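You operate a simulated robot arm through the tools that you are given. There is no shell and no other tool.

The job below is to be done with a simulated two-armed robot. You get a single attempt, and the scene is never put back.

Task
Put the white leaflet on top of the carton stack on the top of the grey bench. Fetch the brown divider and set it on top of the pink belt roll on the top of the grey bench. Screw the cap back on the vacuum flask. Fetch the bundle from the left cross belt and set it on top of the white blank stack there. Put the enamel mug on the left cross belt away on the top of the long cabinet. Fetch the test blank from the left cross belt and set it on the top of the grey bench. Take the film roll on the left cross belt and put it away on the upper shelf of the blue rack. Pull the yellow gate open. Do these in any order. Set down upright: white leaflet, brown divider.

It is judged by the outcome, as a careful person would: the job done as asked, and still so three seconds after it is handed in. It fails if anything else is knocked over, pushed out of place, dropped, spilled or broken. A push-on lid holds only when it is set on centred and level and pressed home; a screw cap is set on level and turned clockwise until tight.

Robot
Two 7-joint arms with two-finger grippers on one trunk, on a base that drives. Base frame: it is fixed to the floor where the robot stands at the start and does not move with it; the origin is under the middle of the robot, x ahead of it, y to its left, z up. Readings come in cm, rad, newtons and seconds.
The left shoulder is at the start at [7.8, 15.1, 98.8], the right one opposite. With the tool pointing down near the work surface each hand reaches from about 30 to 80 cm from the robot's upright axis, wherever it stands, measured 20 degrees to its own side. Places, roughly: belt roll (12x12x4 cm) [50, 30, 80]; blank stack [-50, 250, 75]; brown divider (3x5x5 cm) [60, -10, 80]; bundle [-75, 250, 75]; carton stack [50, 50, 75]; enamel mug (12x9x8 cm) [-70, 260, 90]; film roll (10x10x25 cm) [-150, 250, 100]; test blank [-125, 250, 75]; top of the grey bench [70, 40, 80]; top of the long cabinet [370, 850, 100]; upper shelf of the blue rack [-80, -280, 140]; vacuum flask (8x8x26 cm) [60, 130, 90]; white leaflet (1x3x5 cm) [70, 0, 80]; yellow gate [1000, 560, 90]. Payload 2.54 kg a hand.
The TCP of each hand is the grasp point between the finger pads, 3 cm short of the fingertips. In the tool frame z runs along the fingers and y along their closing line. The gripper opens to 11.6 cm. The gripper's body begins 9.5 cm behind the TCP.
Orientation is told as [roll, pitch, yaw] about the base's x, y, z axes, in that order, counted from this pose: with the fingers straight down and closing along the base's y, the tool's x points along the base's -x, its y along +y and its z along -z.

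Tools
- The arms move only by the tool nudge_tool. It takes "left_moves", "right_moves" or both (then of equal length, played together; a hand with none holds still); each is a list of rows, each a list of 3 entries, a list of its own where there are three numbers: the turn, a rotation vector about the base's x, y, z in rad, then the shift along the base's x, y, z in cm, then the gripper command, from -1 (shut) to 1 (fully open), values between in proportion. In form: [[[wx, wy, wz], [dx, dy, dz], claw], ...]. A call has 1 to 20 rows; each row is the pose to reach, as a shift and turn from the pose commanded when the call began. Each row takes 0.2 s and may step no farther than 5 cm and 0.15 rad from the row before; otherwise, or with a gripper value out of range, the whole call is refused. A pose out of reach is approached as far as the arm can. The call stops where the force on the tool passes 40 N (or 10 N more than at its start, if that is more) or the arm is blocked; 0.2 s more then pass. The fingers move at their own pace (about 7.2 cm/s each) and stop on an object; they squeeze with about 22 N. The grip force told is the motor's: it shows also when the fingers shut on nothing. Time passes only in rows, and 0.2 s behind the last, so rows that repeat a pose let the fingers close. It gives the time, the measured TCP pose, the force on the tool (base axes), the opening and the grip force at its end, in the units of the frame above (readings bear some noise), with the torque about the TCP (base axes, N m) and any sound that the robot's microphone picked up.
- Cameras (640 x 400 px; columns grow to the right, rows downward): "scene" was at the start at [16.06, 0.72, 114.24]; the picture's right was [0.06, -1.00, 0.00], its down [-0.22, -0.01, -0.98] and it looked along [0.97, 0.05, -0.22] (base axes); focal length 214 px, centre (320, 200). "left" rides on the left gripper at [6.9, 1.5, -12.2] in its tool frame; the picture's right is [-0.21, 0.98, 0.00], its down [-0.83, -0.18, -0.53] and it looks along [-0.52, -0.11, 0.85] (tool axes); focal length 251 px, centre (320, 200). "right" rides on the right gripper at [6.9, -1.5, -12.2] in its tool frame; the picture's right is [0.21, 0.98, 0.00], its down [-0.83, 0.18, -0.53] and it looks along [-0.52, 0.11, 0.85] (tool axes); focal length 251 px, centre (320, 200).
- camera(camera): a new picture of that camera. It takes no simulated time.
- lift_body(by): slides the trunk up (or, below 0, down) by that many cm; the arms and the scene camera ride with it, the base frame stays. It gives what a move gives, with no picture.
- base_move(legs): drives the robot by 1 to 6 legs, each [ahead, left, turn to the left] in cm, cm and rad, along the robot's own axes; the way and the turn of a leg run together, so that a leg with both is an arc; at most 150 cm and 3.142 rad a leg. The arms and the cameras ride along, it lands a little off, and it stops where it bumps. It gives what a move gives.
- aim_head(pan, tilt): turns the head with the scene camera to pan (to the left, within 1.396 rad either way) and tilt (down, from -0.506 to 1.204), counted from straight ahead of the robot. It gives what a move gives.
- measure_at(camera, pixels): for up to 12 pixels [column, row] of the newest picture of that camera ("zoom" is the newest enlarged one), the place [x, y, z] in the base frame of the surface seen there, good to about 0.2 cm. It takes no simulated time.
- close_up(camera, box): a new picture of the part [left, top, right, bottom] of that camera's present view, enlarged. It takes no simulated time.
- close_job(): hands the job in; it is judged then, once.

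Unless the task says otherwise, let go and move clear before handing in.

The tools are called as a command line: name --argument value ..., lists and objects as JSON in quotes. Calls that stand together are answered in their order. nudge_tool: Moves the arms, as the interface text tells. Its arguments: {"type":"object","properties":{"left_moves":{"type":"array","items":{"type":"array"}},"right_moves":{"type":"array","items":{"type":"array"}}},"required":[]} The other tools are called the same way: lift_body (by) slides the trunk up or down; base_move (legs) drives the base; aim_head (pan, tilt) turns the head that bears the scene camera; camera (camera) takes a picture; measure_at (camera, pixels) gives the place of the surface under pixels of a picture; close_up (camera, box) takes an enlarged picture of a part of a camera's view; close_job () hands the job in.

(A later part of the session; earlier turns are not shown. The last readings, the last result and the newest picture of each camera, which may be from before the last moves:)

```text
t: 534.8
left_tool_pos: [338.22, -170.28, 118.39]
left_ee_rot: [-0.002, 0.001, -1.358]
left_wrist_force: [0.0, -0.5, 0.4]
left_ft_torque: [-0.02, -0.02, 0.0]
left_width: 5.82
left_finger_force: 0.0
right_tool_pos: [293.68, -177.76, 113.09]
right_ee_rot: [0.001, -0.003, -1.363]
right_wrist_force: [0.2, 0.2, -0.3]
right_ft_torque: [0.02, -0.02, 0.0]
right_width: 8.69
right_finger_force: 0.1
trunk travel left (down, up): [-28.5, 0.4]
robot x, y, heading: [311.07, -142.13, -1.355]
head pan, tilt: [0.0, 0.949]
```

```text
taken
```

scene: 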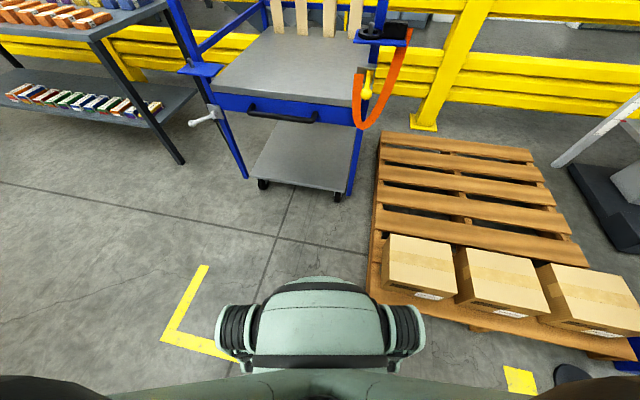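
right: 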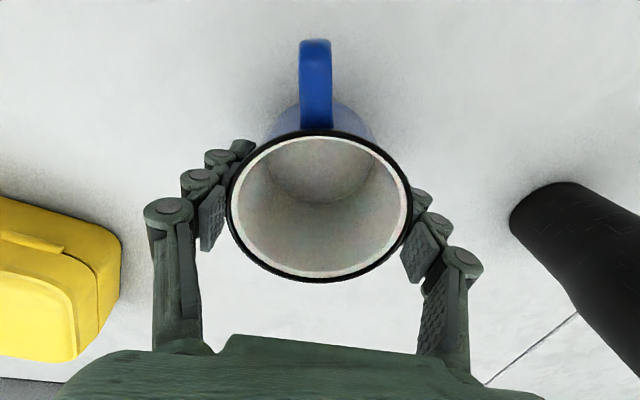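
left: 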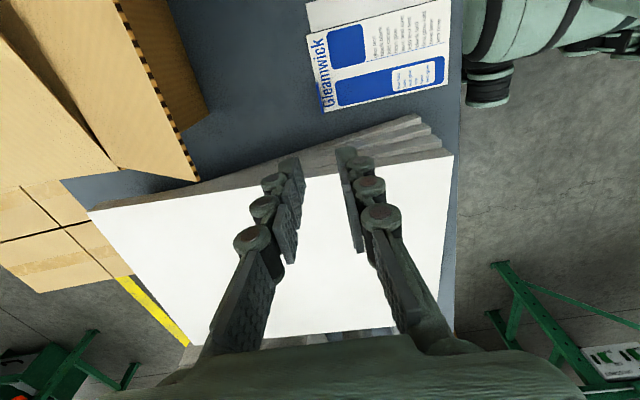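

The base touched the wooden pallet at its right front. I back off straight away and check the pallet is undisturbed.

base_move --legs '[[-25, 0, 0]]'

camera --camera "scene"

measure_at --camera "scene" --pixels '[[320, 275], [380, 200], [385, 130], [410, 190], [470, 200], [560, 210], [375, 170], [560, 250]]'

```text
t: 536.6
left_tool_pos: [333.05, -145.72, 118.38]
left_ee_rot: [0.0, 0.001, -1.356]
left_wrist_force: [-0.4, 0.4, 0.3]
left_ft_torque: [-0.01, -0.01, -0.01]
left_width: 5.8
left_finger_force: 0.1
right_tool_pos: [288.43, -153.33, 113.18]
right_ee_rot: [-0.002, -0.002, -1.358]
right_wrist_force: [-0.3, -0.1, 0.4]
right_ft_torque: [-0.05, -0.04, 0.0]
right_width: 8.72
right_finger_force: 0.0
trunk travel left (down, up): [-28.5, 0.4]
robot x, y, heading: [305.75, -118.18, -1.354]
head pan, tilt: [0.0, 0.949]
```

```text
taken
```

scene: 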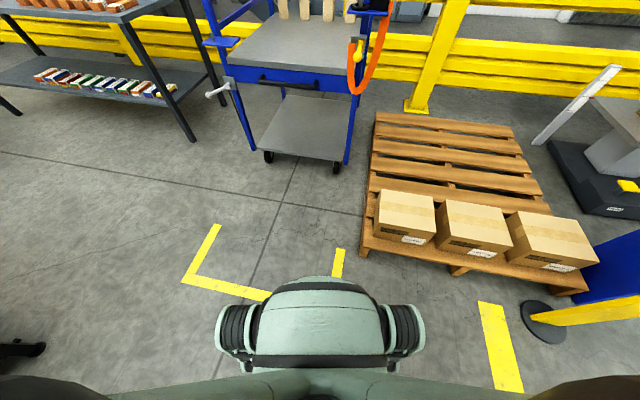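

```text
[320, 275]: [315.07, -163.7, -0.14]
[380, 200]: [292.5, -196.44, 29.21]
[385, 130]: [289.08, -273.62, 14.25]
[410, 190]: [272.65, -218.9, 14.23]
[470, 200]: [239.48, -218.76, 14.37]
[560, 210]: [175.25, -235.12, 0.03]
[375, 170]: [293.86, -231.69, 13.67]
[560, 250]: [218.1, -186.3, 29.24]
```

measure_at --camera "scene" --pixels '[[363, 252], [368, 225], [380, 255], [450, 272], [560, 288], [588, 292], [338, 250], [338, 275], [205, 240], [240, 288], [500, 320], [590, 285]]'

close_up --camera "scene" --box '[320, 100, 620, 320]'

```text
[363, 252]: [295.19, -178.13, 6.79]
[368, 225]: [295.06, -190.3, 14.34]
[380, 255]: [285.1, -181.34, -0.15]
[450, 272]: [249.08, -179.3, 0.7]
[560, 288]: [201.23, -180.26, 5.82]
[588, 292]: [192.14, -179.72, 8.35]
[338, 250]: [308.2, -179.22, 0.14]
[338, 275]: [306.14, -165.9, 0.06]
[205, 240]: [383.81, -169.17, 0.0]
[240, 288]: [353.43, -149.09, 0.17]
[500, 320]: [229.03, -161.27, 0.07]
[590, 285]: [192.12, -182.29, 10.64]
```

```text
1.82 times, centred on (470, 210) of scene
```

zoom: 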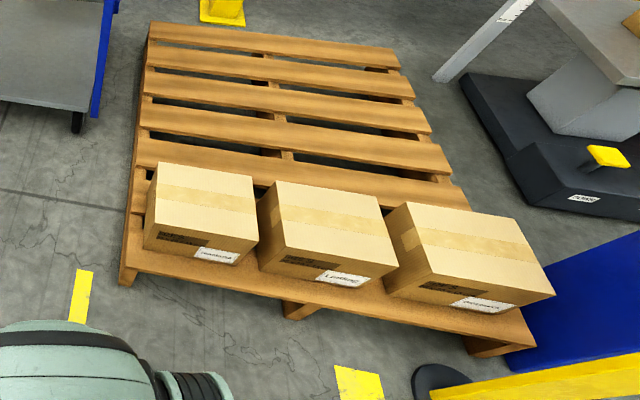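

The pallet and its boxes sit square and undisturbed. I now turn to face east and look along the passage between the roller line and the tables.

base_move --legs '[[0, 0, 1.35]]'

aim_head --pan 0.0 --tilt 0.25

camera --camera "scene"

```text
t: 540.4
left_tool_pos: [339.0, -97.25, 118.48]
left_ee_rot: [-0.004, 0.003, -0.008]
left_wrist_force: [-0.8, -0.9, 1.1]
left_ft_torque: [0.01, 0.01, -0.01]
left_width: 5.78
left_finger_force: 0.1
right_tool_pos: [336.49, -142.37, 113.15]
right_ee_rot: [0.0, -0.003, -0.013]
right_wrist_force: [-0.3, -0.2, -0.2]
right_ft_torque: [0.01, 0.01, 0.01]
right_width: 8.69
right_finger_force: 0.0
trunk travel left (down, up): [-28.5, 0.4]
robot x, y, heading: [305.41, -117.62, -0.006]
head pan, tilt: [0.0, 0.949]
```

```text
t: 541.5
left_tool_pos: [339.07, -97.11, 118.44]
left_ee_rot: [-0.004, 0.002, -0.006]
left_wrist_force: [0.8, -0.7, -0.2]
left_ft_torque: [-0.02, -0.02, -0.02]
left_width: 5.78
left_finger_force: 0.0
right_tool_pos: [336.61, -142.36, 113.16]
right_ee_rot: [0.0, -0.001, -0.011]
right_wrist_force: [-0.2, -0.1, -0.6]
right_ft_torque: [0.0, -0.02, 0.02]
right_width: 8.7
right_finger_force: 0.0
trunk travel left (down, up): [-28.5, 0.4]
robot x, y, heading: [305.52, -118.09, -0.01]
head pan, tilt: [0.0, 0.25]
```

```text
taken
```

scene: 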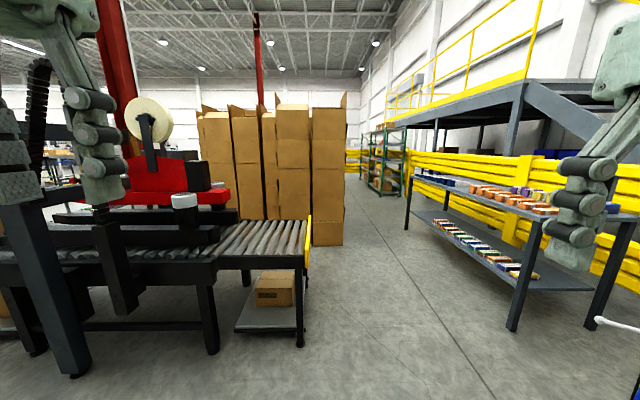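

A passage leads east between the roller line's end (scene [305,300]) and the book table (scene [515,325]). I measure its borders.

measure_at --camera "scene" --pixels '[[300, 345], [310, 230], [343, 244], [515, 328], [407, 226], [380, 192], [362, 190], [350, 178], [370, 215], [212, 350], [75, 372], [400, 280]]'

close_up --camera "scene" --box '[290, 110, 450, 240]'

```text
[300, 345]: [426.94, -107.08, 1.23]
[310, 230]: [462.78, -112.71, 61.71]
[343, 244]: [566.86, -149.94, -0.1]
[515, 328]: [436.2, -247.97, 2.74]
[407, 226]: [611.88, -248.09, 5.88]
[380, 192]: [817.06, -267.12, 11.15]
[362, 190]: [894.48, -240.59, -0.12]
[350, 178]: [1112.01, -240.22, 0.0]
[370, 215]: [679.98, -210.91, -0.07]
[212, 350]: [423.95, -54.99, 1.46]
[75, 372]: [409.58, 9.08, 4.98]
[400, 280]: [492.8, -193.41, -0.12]
```

```text
3.08 times, centred on (370, 175) of scene
```

zoom: 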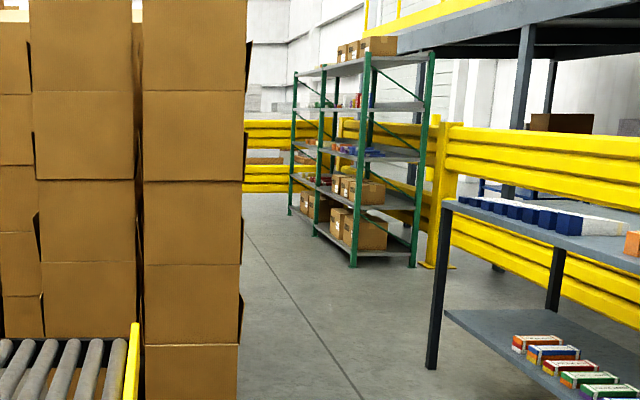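

The passage is ~98 cm wide (cartons at y≥-150, table legs at y≈-248). I check how far my left elbow sticks out before entering.

aim_head --pan 1.39 --tilt 0.3

camera --camera "scene"

measure_at --camera "scene" --pixels '[[300, 60], [340, 120], [250, 200], [350, 60], [330, 90], [280, 260], [400, 50], [320, 80]]'

```text
t: 543.0
left_tool_pos: [338.91, -97.22, 118.46]
left_ee_rot: [-0.004, 0.001, -0.008]
left_wrist_force: [0.1, 0.4, -0.7]
left_ft_torque: [0.02, 0.01, 0.05]
left_width: 5.79
left_finger_force: 0.0
right_tool_pos: [336.4, -142.39, 113.12]
right_ee_rot: [-0.001, -0.003, -0.011]
right_wrist_force: [0.4, 0.3, 0.5]
right_ft_torque: [0.0, -0.02, 0.0]
right_width: 8.7
right_finger_force: 0.1
trunk travel left (down, up): [-28.5, 0.4]
robot x, y, heading: [305.62, -117.57, -0.011]
head pan, tilt: [1.389, 0.3]
```

```text
taken
```

scene: 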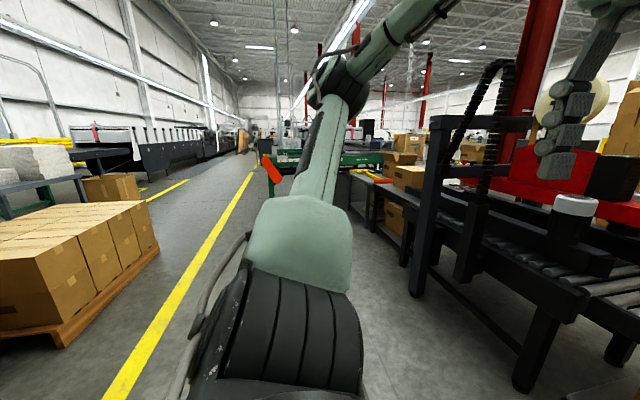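

```text
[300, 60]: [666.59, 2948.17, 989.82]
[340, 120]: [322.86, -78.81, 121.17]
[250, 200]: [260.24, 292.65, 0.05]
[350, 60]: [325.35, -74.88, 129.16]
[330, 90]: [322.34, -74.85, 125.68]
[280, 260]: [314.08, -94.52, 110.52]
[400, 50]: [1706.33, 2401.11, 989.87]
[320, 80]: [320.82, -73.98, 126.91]
```

The elbow reaches ~52 cm to the side at z≈125. I stretch both hands forward to narrow the robot before entering the passage.

nudge_tool --left_moves '[[[0, 0, 0], [4, -1.2, 0], 0], [[0, 0, 0], [8, -2.4, 0], 0], [[0, 0, 0], [12, -3.6, 0], 0], [[0, 0, 0], [16, -4.8, 0], 0], [[0, 0, 0], [20, -6, 0], 0], [[0, 0, 0], [22.6, -7, 0], 0], [[0, 0, 0], [22.6, -7, 0], 0]]' --right_moves '[[[0, 0, 0], [4, 1.8, 0], 0], [[0, 0, 0], [8, 3.6, 0], 0], [[0, 0, 0], [12, 5.4, 0], 0], [[0, 0, 0], [16, 7.2, 0], 0], [[0, 0, 0], [20, 9, 0], 0], [[0, 0, 0], [24, 10.8, 0], 0], [[0, 0, 0], [25.2, 11.4, 0], 0]]'

camera --camera "scene"

measure_at --camera "scene" --pixels '[[340, 120], [350, 60], [330, 90], [320, 80], [400, 60], [380, 100], [360, 150], [420, 100]]'

```text
t: 544.6
left_tool_pos: [361.55, -104.07, 118.49]
left_ee_rot: [-0.002, 0.003, -0.009]
left_wrist_force: [0.5, 0.5, -1.2]
left_ft_torque: [0.0, -0.02, -0.01]
left_width: 5.8
left_finger_force: 0.1
right_tool_pos: [361.62, -130.94, 113.3]
right_ee_rot: [0.0, -0.003, -0.013]
right_wrist_force: [0.0, 0.0, -0.3]
right_ft_torque: [-0.02, -0.03, 0.0]
right_width: 5.82
right_finger_force: 0.1
trunk travel left (down, up): [-28.5, 0.4]
robot x, y, heading: [305.69, -118.23, -0.016]
head pan, tilt: [1.389, 0.3]
```

```text
taken
```

scene: 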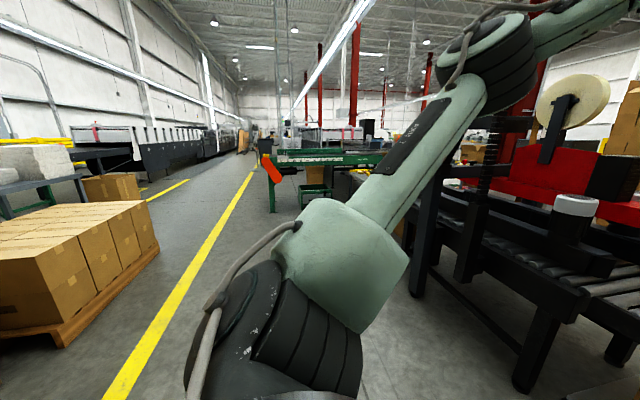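

```text
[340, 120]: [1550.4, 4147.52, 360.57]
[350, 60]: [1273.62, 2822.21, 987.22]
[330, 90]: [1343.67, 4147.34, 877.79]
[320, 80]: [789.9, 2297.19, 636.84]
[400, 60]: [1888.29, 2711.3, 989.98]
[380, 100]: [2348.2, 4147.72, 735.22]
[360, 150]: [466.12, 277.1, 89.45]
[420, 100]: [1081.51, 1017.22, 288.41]
```

measure_at --camera "scene" --pixels '[[490, 60], [500, 95], [470, 40], [450, 110], [530, 90], [480, 20]]'

base_move --legs '[[0, 0, -0.5], [95, 0, 0]]'

aim_head --pan 0.3 --tilt 0.4

camera --camera "scene"

```text
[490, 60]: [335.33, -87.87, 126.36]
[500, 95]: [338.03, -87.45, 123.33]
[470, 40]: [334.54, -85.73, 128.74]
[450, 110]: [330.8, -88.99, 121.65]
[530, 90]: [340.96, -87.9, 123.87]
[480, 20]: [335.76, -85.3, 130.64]
```

```text
t: 551.0
left_tool_pos: [443.94, -179.88, 118.35]
left_ee_rot: [-0.002, 0.002, -0.522]
left_wrist_force: [-1.1, -0.7, -0.1]
left_ft_torque: [0.0, 0.0, -0.01]
left_width: 5.81
left_finger_force: 0.1
right_tool_pos: [430.65, -203.51, 113.16]
right_ee_rot: [-0.001, -0.001, -0.523]
right_wrist_force: [0.2, 1.1, -0.1]
right_ft_torque: [0.03, -0.01, -0.03]
right_width: 5.83
right_finger_force: 0.1
trunk travel left (down, up): [-28.5, 0.4]
robot x, y, heading: [388.16, -164.52, -0.521]
head pan, tilt: [1.389, 0.3]
```

```text
t: 552.4
left_tool_pos: [443.89, -179.98, 118.36]
left_ee_rot: [-0.002, 0.002, -0.521]
left_wrist_force: [0.0, -0.2, -0.7]
left_ft_torque: [0.01, 0.0, -0.01]
left_width: 5.78
left_finger_force: 0.0
right_tool_pos: [430.69, -203.5, 113.16]
right_ee_rot: [0.001, 0.0, -0.524]
right_wrist_force: [-0.1, 0.8, 0.0]
right_ft_torque: [0.01, 0.02, -0.01]
right_width: 5.82
right_finger_force: 0.0
trunk travel left (down, up): [-28.5, 0.4]
robot x, y, heading: [388.57, -164.33, -0.522]
head pan, tilt: [0.3, 0.4]
```

```text
taken
```

scene: 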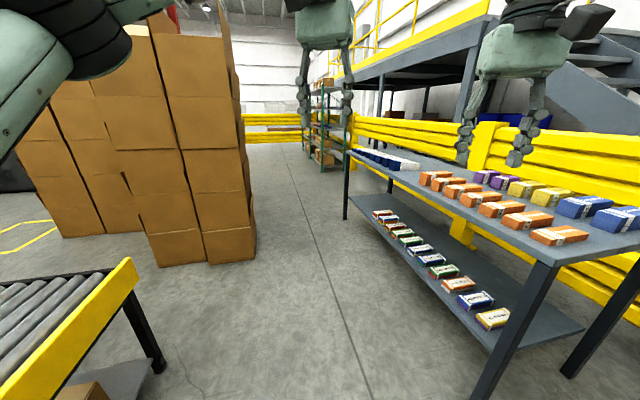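

measure_at --camera "scene" --pixels '[[253, 258], [160, 265], [345, 217], [475, 395], [540, 265], [352, 150], [250, 200], [240, 60], [330, 165], [70, 235], [300, 140], [210, 150]]'

```text
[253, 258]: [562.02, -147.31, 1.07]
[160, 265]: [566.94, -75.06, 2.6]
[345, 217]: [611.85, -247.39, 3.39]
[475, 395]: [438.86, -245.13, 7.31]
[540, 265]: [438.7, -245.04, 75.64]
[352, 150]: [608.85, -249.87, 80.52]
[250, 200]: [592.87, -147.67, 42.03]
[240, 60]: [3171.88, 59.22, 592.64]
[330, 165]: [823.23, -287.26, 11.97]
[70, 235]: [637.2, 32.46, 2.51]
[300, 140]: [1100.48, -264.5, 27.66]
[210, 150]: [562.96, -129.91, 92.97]
```

The corridor runs from y≈-148 to -245. I go in to y≈-200, straighten out and drive east along it.

base_move --legs '[[70, 0, 0], [0, 0, 0.522]]'

aim_head --pan 0.0 --tilt 0.4

camera --camera "scene"

```text
t: 557.7
left_tool_pos: [505.12, -186.44, 118.42]
left_ee_rot: [-0.005, 0.001, -0.007]
left_wrist_force: [-0.5, 0.1, -0.4]
left_ft_torque: [-0.03, -0.01, 0.01]
left_width: 5.83
left_finger_force: 0.1
right_tool_pos: [505.1, -213.41, 113.22]
right_ee_rot: [-0.001, -0.001, -0.012]
right_wrist_force: [0.1, 0.5, 0.5]
right_ft_torque: [0.02, 0.0, -0.01]
right_width: 5.79
right_finger_force: 0.1
trunk travel left (down, up): [-28.5, 0.4]
robot x, y, heading: [448.84, -200.05, -0.009]
head pan, tilt: [0.3, 0.4]
```

```text
t: 558.5
left_tool_pos: [505.0, -186.43, 118.44]
left_ee_rot: [-0.002, 0.002, -0.009]
left_wrist_force: [-1.4, -0.7, 0.5]
left_ft_torque: [0.0, 0.0, 0.02]
left_width: 5.81
left_finger_force: 0.1
right_tool_pos: [505.07, -213.41, 113.23]
right_ee_rot: [0.0, -0.002, -0.012]
right_wrist_force: [-0.2, -0.1, 0.7]
right_ft_torque: [-0.01, -0.03, 0.0]
right_width: 5.79
right_finger_force: 0.0
trunk travel left (down, up): [-28.5, 0.4]
robot x, y, heading: [449.31, -200.02, -0.01]
head pan, tilt: [0.0, 0.4]
```

```text
taken
```

scene: 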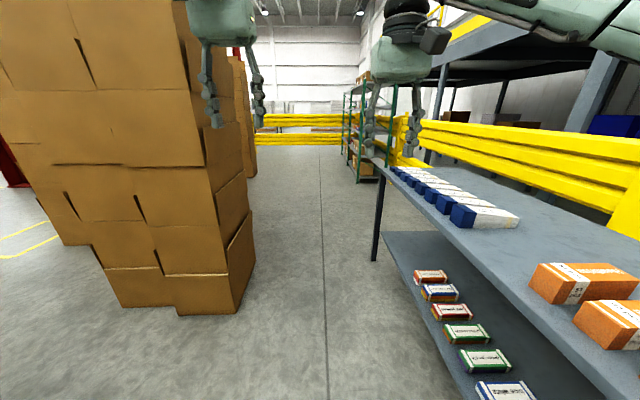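

Centered enough; I drive ahead 150 cm with a 3 cm shift right.

base_move --legs '[[30, -3, 0.009], [120, 0, 0]]'

aim_head --pan 0.9 --tilt 0.25

camera --camera "scene"

aim_head --pan 0.0 --tilt 0.25

camera --camera "scene"

```text
t: 566.2
left_tool_pos: [653.9, -189.89, 118.31]
left_ee_rot: [-0.002, 0.0, -0.005]
left_wrist_force: [0.8, 0.1, -0.4]
left_ft_torque: [0.02, -0.02, 0.01]
left_width: 5.8
left_finger_force: 0.1
right_tool_pos: [654.07, -216.79, 113.07]
right_ee_rot: [0.001, -0.002, -0.009]
right_wrist_force: [-0.2, 0.6, 1.3]
right_ft_torque: [-0.02, -0.02, 0.0]
right_width: 5.75
right_finger_force: 0.1
trunk travel left (down, up): [-28.5, 0.4]
robot x, y, heading: [598.24, -203.58, -0.009]
head pan, tilt: [0.0, 0.4]
```

```text
t: 567.4
left_tool_pos: [653.94, -190.02, 118.49]
left_ee_rot: [-0.001, 0.001, -0.006]
left_wrist_force: [-0.2, 0.5, 0.0]
left_ft_torque: [0.0, -0.01, 0.01]
left_width: 5.79
left_finger_force: 0.0
right_tool_pos: [653.99, -216.98, 113.23]
right_ee_rot: [-0.002, -0.002, -0.009]
right_wrist_force: [-0.6, 0.9, 0.3]
right_ft_torque: [0.0, -0.02, 0.02]
right_width: 5.79
right_finger_force: 0.0
trunk travel left (down, up): [-28.5, 0.4]
robot x, y, heading: [597.95, -203.88, -0.009]
head pan, tilt: [0.901, 0.25]
```

```text
taken
```

scene: 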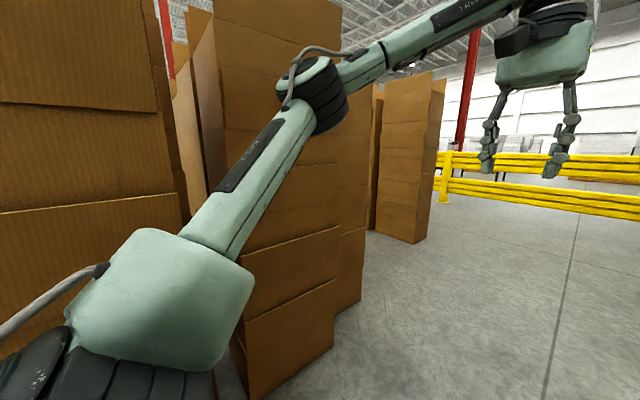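

```text
t: 568.6
left_tool_pos: [653.96, -189.87, 118.45]
left_ee_rot: [-0.001, 0.003, -0.007]
left_wrist_force: [0.2, 0.0, -1.0]
left_ft_torque: [-0.02, 0.0, -0.05]
left_width: 5.78
left_finger_force: 0.2
right_tool_pos: [654.0, -216.87, 113.17]
right_ee_rot: [-0.001, -0.002, -0.009]
right_wrist_force: [0.3, 0.2, -0.5]
right_ft_torque: [0.0, 0.02, 0.01]
right_width: 5.76
right_finger_force: 0.0
trunk travel left (down, up): [-28.5, 0.4]
robot x, y, heading: [598.12, -203.79, -0.009]
head pan, tilt: [0.0, 0.25]
```

```text
taken
```

scene: 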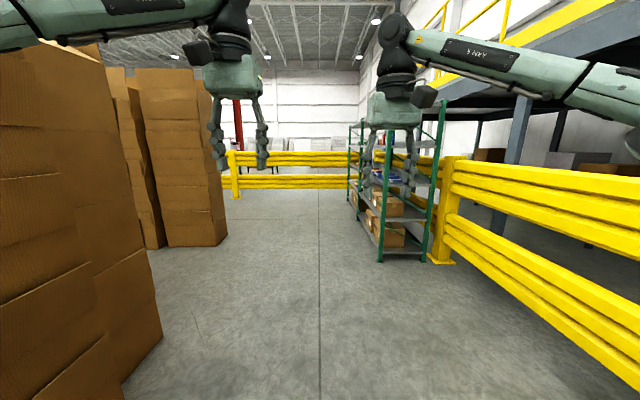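

measure_at --camera "scene" --pixels '[[225, 245], [160, 335], [240, 195], [235, 160], [380, 262], [440, 265], [270, 180], [348, 180]]'

base_move --legs '[[110, 0, 0.009]]'

aim_head --pan 0.9 --tilt 0.2

camera --camera "scene"

```text
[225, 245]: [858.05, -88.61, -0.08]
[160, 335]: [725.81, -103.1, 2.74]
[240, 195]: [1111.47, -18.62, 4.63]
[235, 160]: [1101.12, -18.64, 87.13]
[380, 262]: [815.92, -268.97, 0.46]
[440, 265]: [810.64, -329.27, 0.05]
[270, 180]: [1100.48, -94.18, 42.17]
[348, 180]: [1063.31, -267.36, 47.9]
```

```text
t: 574.2
left_tool_pos: [762.38, -188.04, 118.48]
left_ee_rot: [-0.001, 0.002, 0.021]
left_wrist_force: [-0.1, -0.8, -1.0]
left_ft_torque: [0.03, 0.02, 0.04]
left_width: 5.82
left_finger_force: 0.0
right_tool_pos: [763.05, -215.08, 113.21]
right_ee_rot: [0.0, -0.001, 0.015]
right_wrist_force: [0.3, -0.4, -0.1]
right_ft_torque: [-0.01, -0.02, 0.0]
right_width: 5.8
right_finger_force: 0.1
trunk travel left (down, up): [-28.5, 0.4]
robot x, y, heading: [706.47, -203.31, 0.021]
head pan, tilt: [0.0, 0.25]
```

```text
t: 575.4
left_tool_pos: [762.24, -188.04, 118.39]
left_ee_rot: [-0.001, 0.002, 0.02]
left_wrist_force: [0.1, -0.7, -0.3]
left_ft_torque: [0.01, 0.02, 0.0]
left_width: 5.78
left_finger_force: 0.0
right_tool_pos: [763.2, -215.08, 113.17]
right_ee_rot: [0.001, 0.0, 0.016]
right_wrist_force: [-0.7, -0.8, -0.9]
right_ft_torque: [0.01, 0.0, 0.01]
right_width: 5.8
right_finger_force: 0.0
trunk travel left (down, up): [-28.5, 0.4]
robot x, y, heading: [706.46, -203.13, 0.021]
head pan, tilt: [0.901, 0.201]
```

```text
taken
```

scene: 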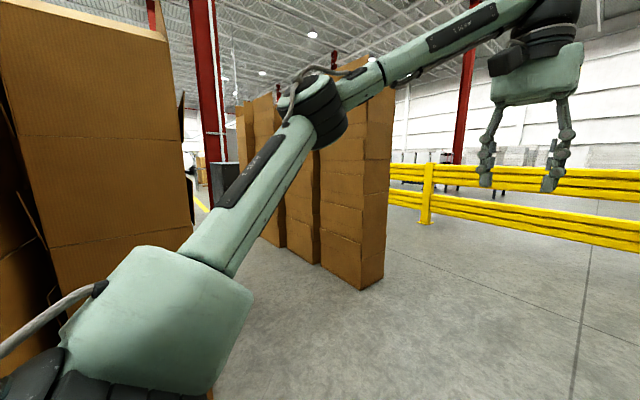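

The barrier line lies at x≈1100. I continue east to x≈955 and then look north towards the gate.

base_move --legs '[[125, 0, 0.03], [125, 5, 0], [0, 0, 1.52]]'

aim_head --pan 0.0 --tilt 0.2

camera --camera "scene"

```text
t: 591.4
left_tool_pos: [939.95, -131.12, 118.42]
left_ee_rot: [-0.002, 0.002, 1.606]
left_wrist_force: [0.6, 0.5, -0.2]
left_ft_torque: [0.04, 0.0, 0.01]
left_width: 5.8
left_finger_force: 0.0
right_tool_pos: [966.85, -130.05, 113.19]
right_ee_rot: [0.0, -0.001, 1.604]
right_wrist_force: [-0.3, -0.2, -0.3]
right_ft_torque: [-0.02, 0.0, 0.02]
right_width: 5.81
right_finger_force: 0.1
trunk travel left (down, up): [-28.5, 0.4]
robot x, y, heading: [955.65, -186.28, 1.605]
head pan, tilt: [0.901, 0.201]
```

```text
t: 592.6
left_tool_pos: [939.97, -131.23, 118.3]
left_ee_rot: [-0.001, 0.001, 1.605]
left_wrist_force: [-1.0, 0.9, 0.0]
left_ft_torque: [0.01, 0.01, -0.01]
left_width: 5.77
left_finger_force: 0.0
right_tool_pos: [966.84, -129.87, 113.24]
right_ee_rot: [0.0, -0.002, 1.602]
right_wrist_force: [-0.2, -0.3, -0.3]
right_ft_torque: [0.02, 0.01, 0.01]
right_width: 5.78
right_finger_force: 0.1
trunk travel left (down, up): [-28.5, 0.4]
robot x, y, heading: [955.41, -186.56, 1.603]
head pan, tilt: [0.0, 0.201]
```

```text
taken
```

scene: 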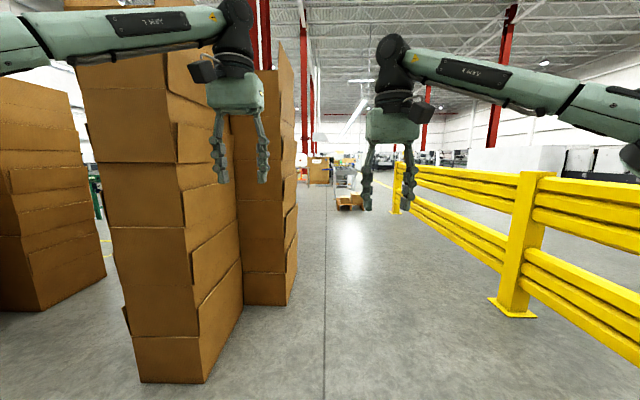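

close_up --camera "scene" --box '[290, 130, 450, 230]'

measure_at --camera "scene" --pixels '[[210, 380], [270, 300], [293, 275], [350, 200], [345, 180], [398, 170], [398, 212], [310, 185], [515, 315], [320, 170]]'

```text
4.00 times, centred on (370, 180) of scene
```

zoom: 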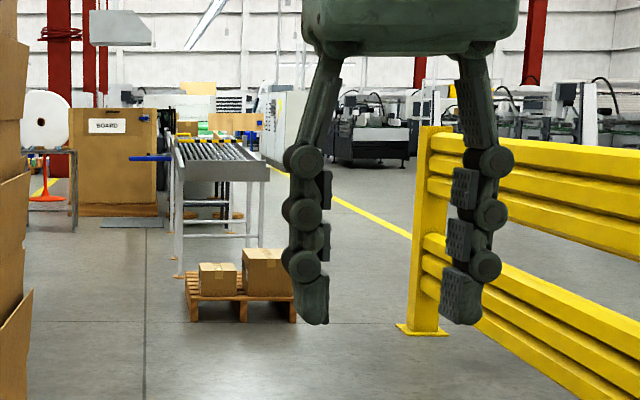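

```text
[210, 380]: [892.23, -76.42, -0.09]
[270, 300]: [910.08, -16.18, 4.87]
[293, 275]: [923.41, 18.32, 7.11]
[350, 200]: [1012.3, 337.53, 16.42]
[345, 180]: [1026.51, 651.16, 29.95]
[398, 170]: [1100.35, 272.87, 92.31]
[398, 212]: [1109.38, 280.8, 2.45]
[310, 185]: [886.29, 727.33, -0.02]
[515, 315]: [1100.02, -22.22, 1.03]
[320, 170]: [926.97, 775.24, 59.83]
```

A roller conveyor with something yellow stands around [1000,450–650], with a pallet at [1012,337] before it. I shift east to x≈1005 to clear the carton stacks, and drive north.

base_move --legs '[[0, 50, 0]]'

```text
t: 597.9
left_tool_pos: [890.07, -132.47, 118.37]
left_ee_rot: [-0.001, 0.002, 1.599]
left_wrist_force: [0.5, 0.4, -0.7]
left_ft_torque: [0.0, -0.04, -0.01]
left_width: 5.79
left_finger_force: 0.0
right_tool_pos: [917.03, -131.48, 113.33]
right_ee_rot: [-0.002, -0.001, 1.594]
right_wrist_force: [-0.1, -0.4, 0.6]
right_ft_torque: [0.01, -0.02, -0.01]
right_width: 5.81
right_finger_force: 0.1
trunk travel left (down, up): [-28.5, 0.4]
robot x, y, heading: [905.58, -187.98, 1.59]
head pan, tilt: [0.0, 0.201]
```

I mistakenly went left (no contact occurred). Now I move right 102 cm to x≈1007.

base_move --legs '[[0, -102, -0.02]]'

base_move --legs '[[130, 0, 0], [130, 0, 0], [120, 0, 0]]'

camera --camera "scene"

```text
t: 607.9
left_tool_pos: [991.28, -130.9, 118.43]
left_ee_rot: [-0.001, 0.002, 1.577]
left_wrist_force: [0.0, -0.3, -0.4]
left_ft_torque: [0.02, 0.01, -0.01]
left_width: 5.77
left_finger_force: 0.1
right_tool_pos: [1018.29, -130.34, 113.33]
right_ee_rot: [0.001, -0.004, 1.573]
right_wrist_force: [-0.1, -0.1, 0.1]
right_ft_torque: [0.0, 0.03, 0.0]
right_width: 5.8
right_finger_force: 0.1
trunk travel left (down, up): [-28.5, 0.4]
robot x, y, heading: [1005.77, -186.31, 1.577]
head pan, tilt: [0.0, 0.201]
```

```text
t: 626.5
left_tool_pos: [990.27, 255.53, 118.32]
left_ee_rot: [-0.001, 0.002, 1.576]
left_wrist_force: [0.1, 0.1, 1.1]
left_ft_torque: [0.01, 0.03, -0.01]
left_width: 5.82
left_finger_force: 0.1
right_tool_pos: [1017.18, 255.94, 113.17]
right_ee_rot: [0.0, -0.002, 1.571]
right_wrist_force: [-0.5, 0.0, 0.8]
right_ft_torque: [-0.02, -0.01, 0.01]
right_width: 5.8
right_finger_force: 0.1
trunk travel left (down, up): [-28.5, 0.4]
robot x, y, heading: [1004.63, 199.61, 1.574]
head pan, tilt: [0.0, 0.201]
```

```text
taken
```

scene: 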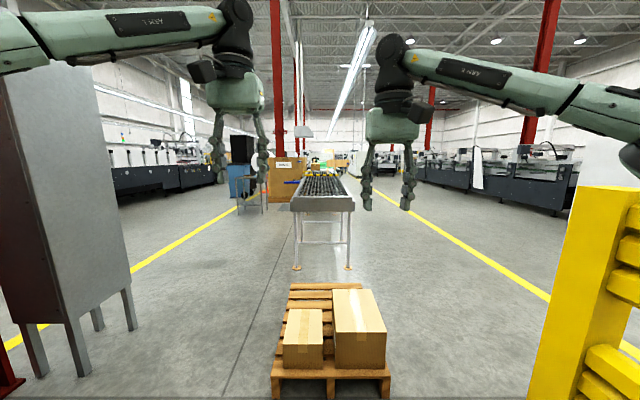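

close_up --camera "scene" --box '[250, 130, 400, 250]'

measure_at --camera "scene" --pixels '[[272, 385], [388, 385], [297, 265], [348, 265], [320, 200], [294, 202], [352, 202], [315, 165], [330, 180], [265, 205], [240, 195], [300, 290]]'

```text
3.33 times, centred on (325, 190) of scene
```

zoom: 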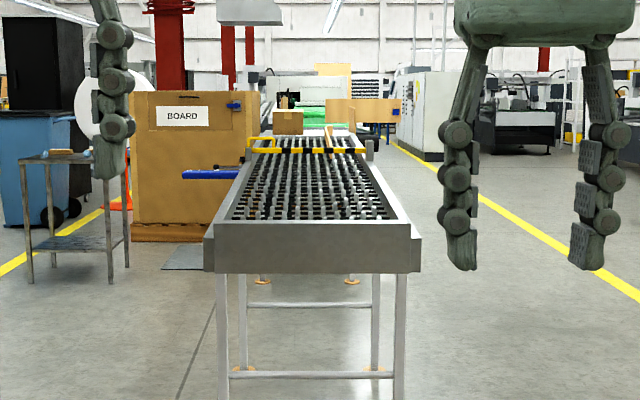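

```text
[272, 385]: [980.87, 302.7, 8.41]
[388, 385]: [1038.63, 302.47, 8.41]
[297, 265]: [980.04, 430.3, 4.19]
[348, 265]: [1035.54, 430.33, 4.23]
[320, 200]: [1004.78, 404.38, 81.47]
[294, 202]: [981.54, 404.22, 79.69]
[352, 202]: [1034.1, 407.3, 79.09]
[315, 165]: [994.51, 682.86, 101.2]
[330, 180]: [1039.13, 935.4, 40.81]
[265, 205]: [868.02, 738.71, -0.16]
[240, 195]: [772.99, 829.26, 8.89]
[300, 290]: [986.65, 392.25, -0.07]
```

A roller conveyor runs north from y≈404; across its far part there's a yellow-black striped bar with a yellow handle on the left (zoom [260,140]). I zoom more and measure.

close_up --camera "scene" --box '[285, 145, 365, 205]'

```text
6.67 times, centred on (325, 175) of scene
```

zoom: 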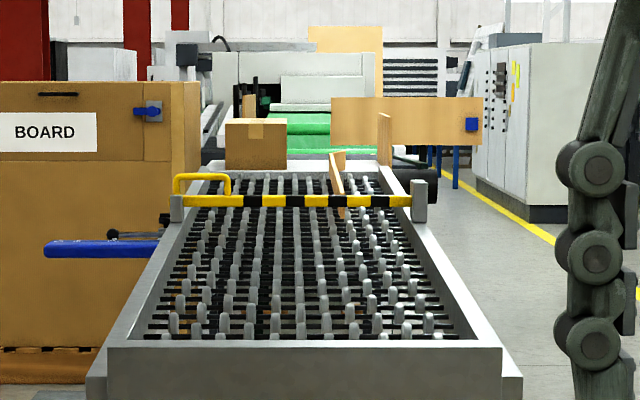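

measure_at --camera "zoom" --pixels '[[200, 176], [176, 185], [228, 190], [177, 208], [320, 201], [419, 190], [245, 201], [400, 201], [100, 250], [60, 150], [50, 250], [255, 150]]'

measure_at --camera "zoom" --pixels '[[165, 245], [190, 240], [420, 260], [300, 180], [340, 170], [400, 110], [90, 345], [200, 202], [370, 201], [285, 201], [210, 176], [419, 215]]'

```text
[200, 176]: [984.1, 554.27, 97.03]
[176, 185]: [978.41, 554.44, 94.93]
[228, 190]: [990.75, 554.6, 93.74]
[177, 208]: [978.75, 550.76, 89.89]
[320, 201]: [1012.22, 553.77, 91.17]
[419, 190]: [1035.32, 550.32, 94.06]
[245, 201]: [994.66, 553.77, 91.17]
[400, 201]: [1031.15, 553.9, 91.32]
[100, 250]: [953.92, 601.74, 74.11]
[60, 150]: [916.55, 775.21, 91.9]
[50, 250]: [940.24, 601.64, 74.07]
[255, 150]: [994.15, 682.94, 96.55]
```

```text
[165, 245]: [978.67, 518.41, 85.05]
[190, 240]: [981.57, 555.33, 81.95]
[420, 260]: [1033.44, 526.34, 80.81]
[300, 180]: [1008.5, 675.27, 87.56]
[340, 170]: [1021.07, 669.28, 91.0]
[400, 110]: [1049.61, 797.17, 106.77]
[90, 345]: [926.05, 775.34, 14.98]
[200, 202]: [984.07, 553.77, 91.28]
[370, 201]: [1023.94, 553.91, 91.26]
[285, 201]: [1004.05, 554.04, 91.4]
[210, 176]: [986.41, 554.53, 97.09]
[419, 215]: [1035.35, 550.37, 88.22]
```

The gate is a striped bar at y≈553.8, z≈91 between posts at x≈979 and x≈1035, with a U-shaped handle (top z≈97) at its left end. I measure the grey cabinet on my left to plan an approach on the west side of the conveyor.

measure_at --camera "scene" --pixels '[[135, 325], [85, 372], [40, 375], [100, 328], [128, 270], [60, 320], [130, 180], [160, 260], [15, 390]]'

aim_head --pan 0.6 --tilt 0.4

camera --camera "scene"

```text
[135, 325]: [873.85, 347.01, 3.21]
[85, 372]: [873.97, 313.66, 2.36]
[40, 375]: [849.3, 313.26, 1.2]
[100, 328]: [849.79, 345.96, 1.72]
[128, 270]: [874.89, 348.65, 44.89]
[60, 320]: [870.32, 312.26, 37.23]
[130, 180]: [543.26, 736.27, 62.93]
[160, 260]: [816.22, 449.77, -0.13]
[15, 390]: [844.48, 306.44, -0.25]
```

```text
t: 627.5
left_tool_pos: [990.31, 255.43, 118.38]
left_ee_rot: [-0.001, 0.0, 1.576]
left_wrist_force: [-0.2, -0.4, 0.0]
left_ft_torque: [0.01, -0.05, -0.02]
left_width: 5.82
left_finger_force: 0.1
right_tool_pos: [1017.24, 255.89, 113.18]
right_ee_rot: [0.0, -0.003, 1.572]
right_wrist_force: [0.9, -0.3, 0.2]
right_ft_torque: [0.02, 0.0, 0.02]
right_width: 5.82
right_finger_force: 0.1
trunk travel left (down, up): [-28.5, 0.4]
robot x, y, heading: [1004.94, 199.69, 1.57]
head pan, tilt: [0.6, 0.4]
```

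```text
taken
```

scene: 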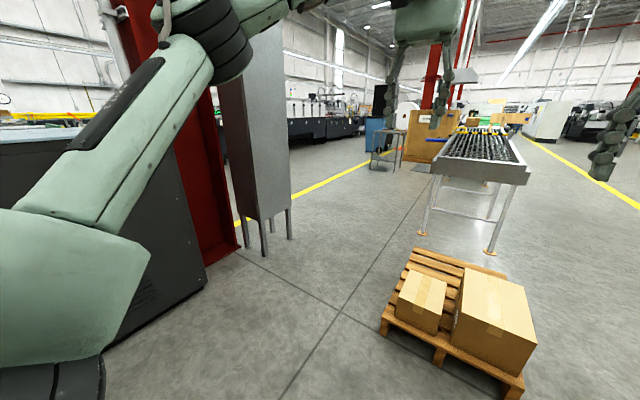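

measure_at --camera "scene" --pixels '[[203, 290], [110, 350], [240, 245], [215, 262], [150, 250], [382, 330], [420, 232], [370, 165], [405, 168], [430, 160]]'

```text
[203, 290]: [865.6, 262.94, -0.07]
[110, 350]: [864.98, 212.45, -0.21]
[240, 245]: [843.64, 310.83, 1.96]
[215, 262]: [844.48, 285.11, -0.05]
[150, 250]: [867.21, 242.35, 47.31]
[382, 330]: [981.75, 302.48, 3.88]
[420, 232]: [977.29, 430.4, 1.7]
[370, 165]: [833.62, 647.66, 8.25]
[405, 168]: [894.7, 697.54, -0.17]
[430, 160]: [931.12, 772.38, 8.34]
```

I take the lane at x≈930 between cabinet and pallet, then continue along the west side of the conveyor.

base_move --legs '[[0, 75, 0], [110, 0, 0], [110, 0, 0], [100, 18, 0]]'

aim_head --pan -0.9 --tilt 0.4

camera --camera "scene"

```text
t: 650.4
left_tool_pos: [890.28, 573.11, 118.38]
left_ee_rot: [-0.001, 0.002, 1.619]
left_wrist_force: [-0.1, 0.1, -0.7]
left_ft_torque: [-0.01, 0.04, 0.02]
left_width: 5.78
left_finger_force: 0.2
right_tool_pos: [917.26, 574.8, 113.26]
right_ee_rot: [0.0, -0.001, 1.615]
right_wrist_force: [-0.5, 1.0, -1.0]
right_ft_torque: [-0.01, 0.01, -0.01]
right_width: 5.82
right_finger_force: 0.0
trunk travel left (down, up): [-28.5, 0.4]
robot x, y, heading: [907.2, 518.03, 1.615]
head pan, tilt: [0.6, 0.4]
```

```text
t: 652.0
left_tool_pos: [890.36, 573.15, 118.39]
left_ee_rot: [-0.002, 0.001, 1.62]
left_wrist_force: [-0.8, 0.6, 0.2]
left_ft_torque: [0.03, 0.05, 0.02]
left_width: 5.77
left_finger_force: 0.1
right_tool_pos: [917.26, 574.67, 113.24]
right_ee_rot: [0.0, -0.001, 1.616]
right_wrist_force: [0.7, -1.1, 0.2]
right_ft_torque: [-0.01, -0.02, 0.0]
right_width: 5.8
right_finger_force: 0.0
trunk travel left (down, up): [-28.5, 0.4]
robot x, y, heading: [907.2, 518.19, 1.616]
head pan, tilt: [-0.901, 0.4]
```

```text
taken
```

scene: 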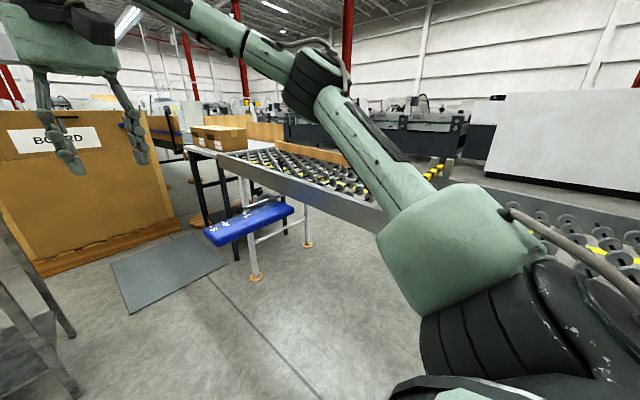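

I'm beside the conveyor. I turn right to face it.

base_move --legs '[[0, 0, -1.616]]'

aim_head --pan 0.3 --tilt 0.4

camera --camera "scene"

close_up --camera "scene" --box '[160, 120, 400, 260]'

```text
t: 656.5
left_tool_pos: [963.06, 531.12, 118.37]
left_ee_rot: [-0.002, 0.0, -0.018]
left_wrist_force: [0.0, 0.4, 0.0]
left_ft_torque: [-0.03, 0.03, 0.0]
left_width: 5.81
left_finger_force: 0.2
right_tool_pos: [962.91, 504.13, 113.25]
right_ee_rot: [0.0, -0.001, -0.021]
right_wrist_force: [-0.7, 0.8, 0.7]
right_ft_torque: [0.02, 0.01, 0.0]
right_width: 5.8
right_finger_force: 0.0
trunk travel left (down, up): [-28.5, 0.4]
robot x, y, heading: [907.26, 518.26, -0.022]
head pan, tilt: [-0.901, 0.4]
```

```text
t: 657.9
left_tool_pos: [963.17, 531.19, 118.43]
left_ee_rot: [-0.002, -0.001, -0.019]
left_wrist_force: [-0.2, -0.3, 0.2]
left_ft_torque: [0.0, -0.01, 0.03]
left_width: 5.81
left_finger_force: 0.1
right_tool_pos: [962.89, 504.32, 113.23]
right_ee_rot: [0.001, -0.002, -0.023]
right_wrist_force: [0.4, 0.0, 0.8]
right_ft_torque: [0.04, 0.0, 0.03]
right_width: 5.81
right_finger_force: 0.1
trunk travel left (down, up): [-28.5, 0.4]
robot x, y, heading: [906.77, 518.38, -0.022]
head pan, tilt: [0.3, 0.4]
```

```text
taken
```

scene: 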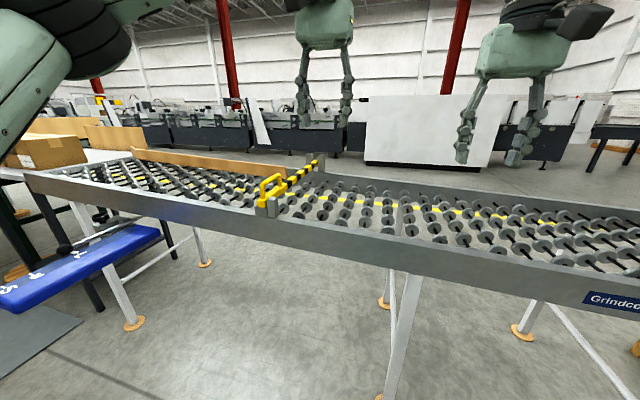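

```text
2.67 times, centred on (280, 190) of scene
```

zoom: 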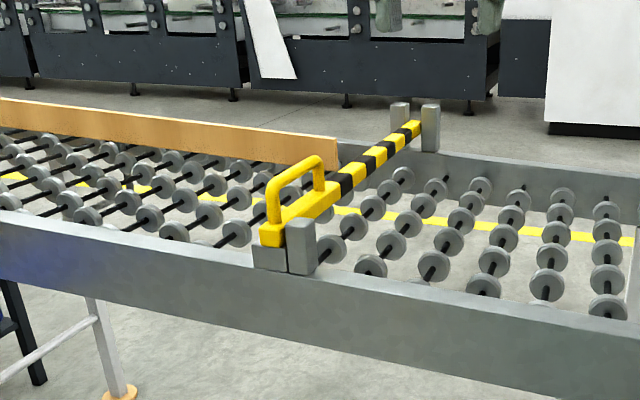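

Now I see it well: the bar's far end sits in a fork of two posts, the near end with the U-handle rests on a block beside one post. I zoom in further to understand the hinge.

close_up --camera "scene" --box '[245, 165, 305, 225]'

close_up --camera "scene" --box '[290, 145, 350, 195]'

```text
6.67 times, centred on (275, 195) of scene
```

zoom: 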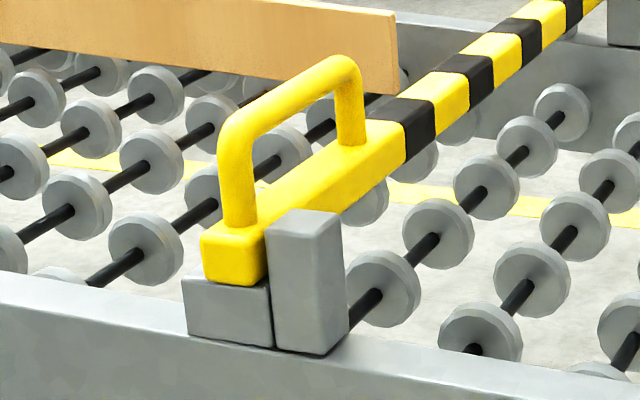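

```text
8.00 times, centred on (320, 170) of scene
```

zoom: 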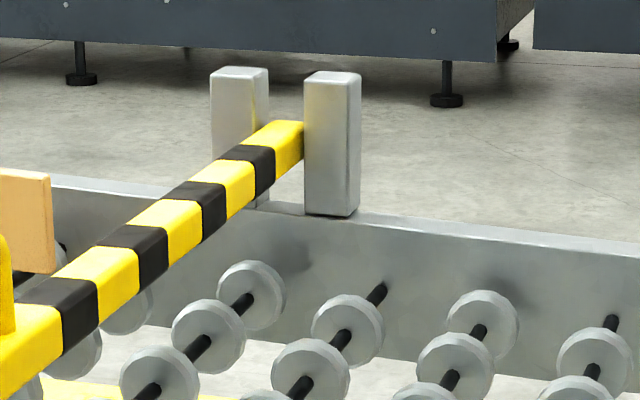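

The far end sits in a clevis of two posts and the near end rests on a block, so the bar most likely lifts like a lid (pivot at x≈1035). I measure the handle and posts precisely.

close_up --camera "scene" --box '[245, 165, 305, 225]'

measure_at --camera "zoom" --pixels '[[290, 82], [240, 120], [340, 70], [238, 200], [350, 110], [235, 260], [300, 230], [300, 300], [230, 310], [350, 170], [470, 90], [320, 215]]'

measure_at --camera "zoom" --pixels '[[285, 100], [260, 115], [320, 80], [225, 170], [360, 80], [210, 240], [262, 245], [270, 330], [345, 330], [190, 285], [230, 285], [100, 310]]'

```text
6.67 times, centred on (275, 195) of scene
```

zoom: 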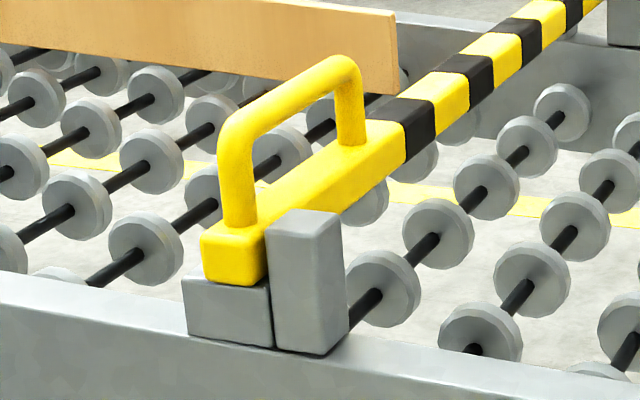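

```text
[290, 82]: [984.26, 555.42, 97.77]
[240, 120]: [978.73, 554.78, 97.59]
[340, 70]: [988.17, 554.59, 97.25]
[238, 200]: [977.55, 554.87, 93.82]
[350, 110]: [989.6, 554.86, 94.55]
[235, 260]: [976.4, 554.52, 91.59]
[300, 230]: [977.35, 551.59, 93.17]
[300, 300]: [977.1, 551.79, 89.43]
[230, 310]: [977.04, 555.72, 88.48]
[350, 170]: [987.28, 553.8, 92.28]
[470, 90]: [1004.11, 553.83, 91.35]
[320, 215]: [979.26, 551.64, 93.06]
```

```text
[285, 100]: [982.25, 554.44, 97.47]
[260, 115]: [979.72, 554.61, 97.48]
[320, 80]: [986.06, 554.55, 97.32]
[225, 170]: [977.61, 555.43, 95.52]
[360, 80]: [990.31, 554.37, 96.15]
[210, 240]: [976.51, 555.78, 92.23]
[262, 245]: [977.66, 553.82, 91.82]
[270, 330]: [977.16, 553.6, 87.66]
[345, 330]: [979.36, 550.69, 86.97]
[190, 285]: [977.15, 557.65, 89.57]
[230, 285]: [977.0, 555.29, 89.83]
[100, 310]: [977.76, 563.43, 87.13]
```

Handle: rod centre ≈ y 555.1, z 97.0, spanning x 978–990; bar top z≈92.7. I tuck the right hand and drive closer so the left hand can take the handle from above.

nudge_tool --right_moves '[[[0, 0, 0], [-4, -1.8, 0], 0], [[0, 0, 0], [-8, -3.6, 0], 0], [[0, 0, 0], [-12, -5.4, 0], 0], [[0, 0, 0], [-16, -7.2, 0], 0], [[0, 0, 0], [-20, -9, 0], 0], [[0, 0, 0], [-24, -10.8, 0], 0]]'

base_move --legs '[[0, 24, 0.022], [26, 0, 0]]'

aim_head --pan 0.2 --tilt 0.5

camera --camera "scene"

camera --camera "left"

```text
t: 659.3
left_tool_pos: [963.0, 531.04, 118.48]
left_ee_rot: [-0.003, -0.001, -0.02]
left_wrist_force: [-0.3, -0.6, 0.7]
left_ft_torque: [0.0, -0.02, 0.02]
left_width: 5.78
left_finger_force: 0.2
right_tool_pos: [938.92, 493.56, 113.31]
right_ee_rot: [0.0, -0.001, -0.023]
right_wrist_force: [0.6, 0.2, 0.3]
right_ft_torque: [-0.01, -0.01, 0.0]
right_width: 5.81
right_finger_force: 0.0
trunk travel left (down, up): [-28.5, 0.4]
robot x, y, heading: [907.33, 517.82, -0.02]
head pan, tilt: [0.3, 0.4]
```

```text
t: 663.7
left_tool_pos: [989.45, 556.79, 118.44]
left_ee_rot: [-0.001, 0.002, 0.0]
left_wrist_force: [-0.1, -0.4, -0.9]
left_ft_torque: [0.03, 0.01, -0.01]
left_width: 5.8
left_finger_force: 0.1
right_tool_pos: [965.94, 518.71, 113.27]
right_ee_rot: [0.0, -0.001, -0.003]
right_wrist_force: [0.4, -0.3, -0.6]
right_ft_torque: [0.01, 0.05, 0.01]
right_width: 5.79
right_finger_force: 0.1
trunk travel left (down, up): [-28.5, 0.4]
robot x, y, heading: [933.51, 542.33, -0.004]
head pan, tilt: [0.3, 0.4]
```

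```text
t: 664.4
left_tool_pos: [989.23, 556.74, 118.52]
left_ee_rot: [-0.003, 0.0, 0.001]
left_wrist_force: [0.6, 0.5, 0.6]
left_ft_torque: [0.0, 0.01, -0.03]
left_width: 5.82
left_finger_force: 0.1
right_tool_pos: [966.17, 518.65, 113.34]
right_ee_rot: [0.0, -0.003, -0.004]
right_wrist_force: [0.2, 0.4, 0.3]
right_ft_torque: [0.03, 0.01, -0.03]
right_width: 5.8
right_finger_force: 0.2
trunk travel left (down, up): [-28.5, 0.4]
robot x, y, heading: [933.22, 542.66, -0.005]
head pan, tilt: [0.201, 0.499]
```

```text
taken
```

scene: 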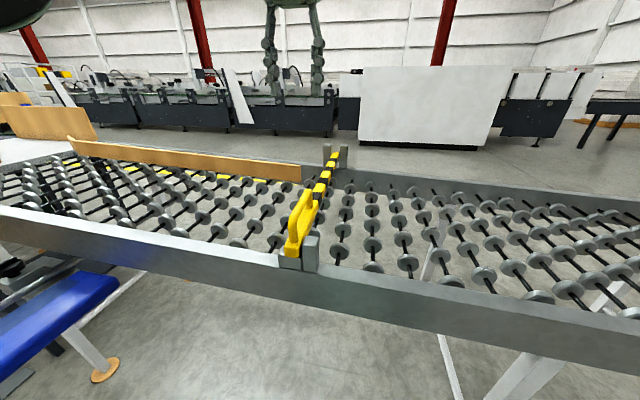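

```text
taken
```

left: 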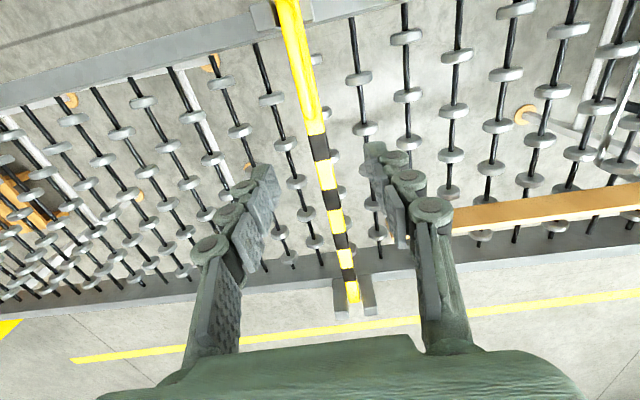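

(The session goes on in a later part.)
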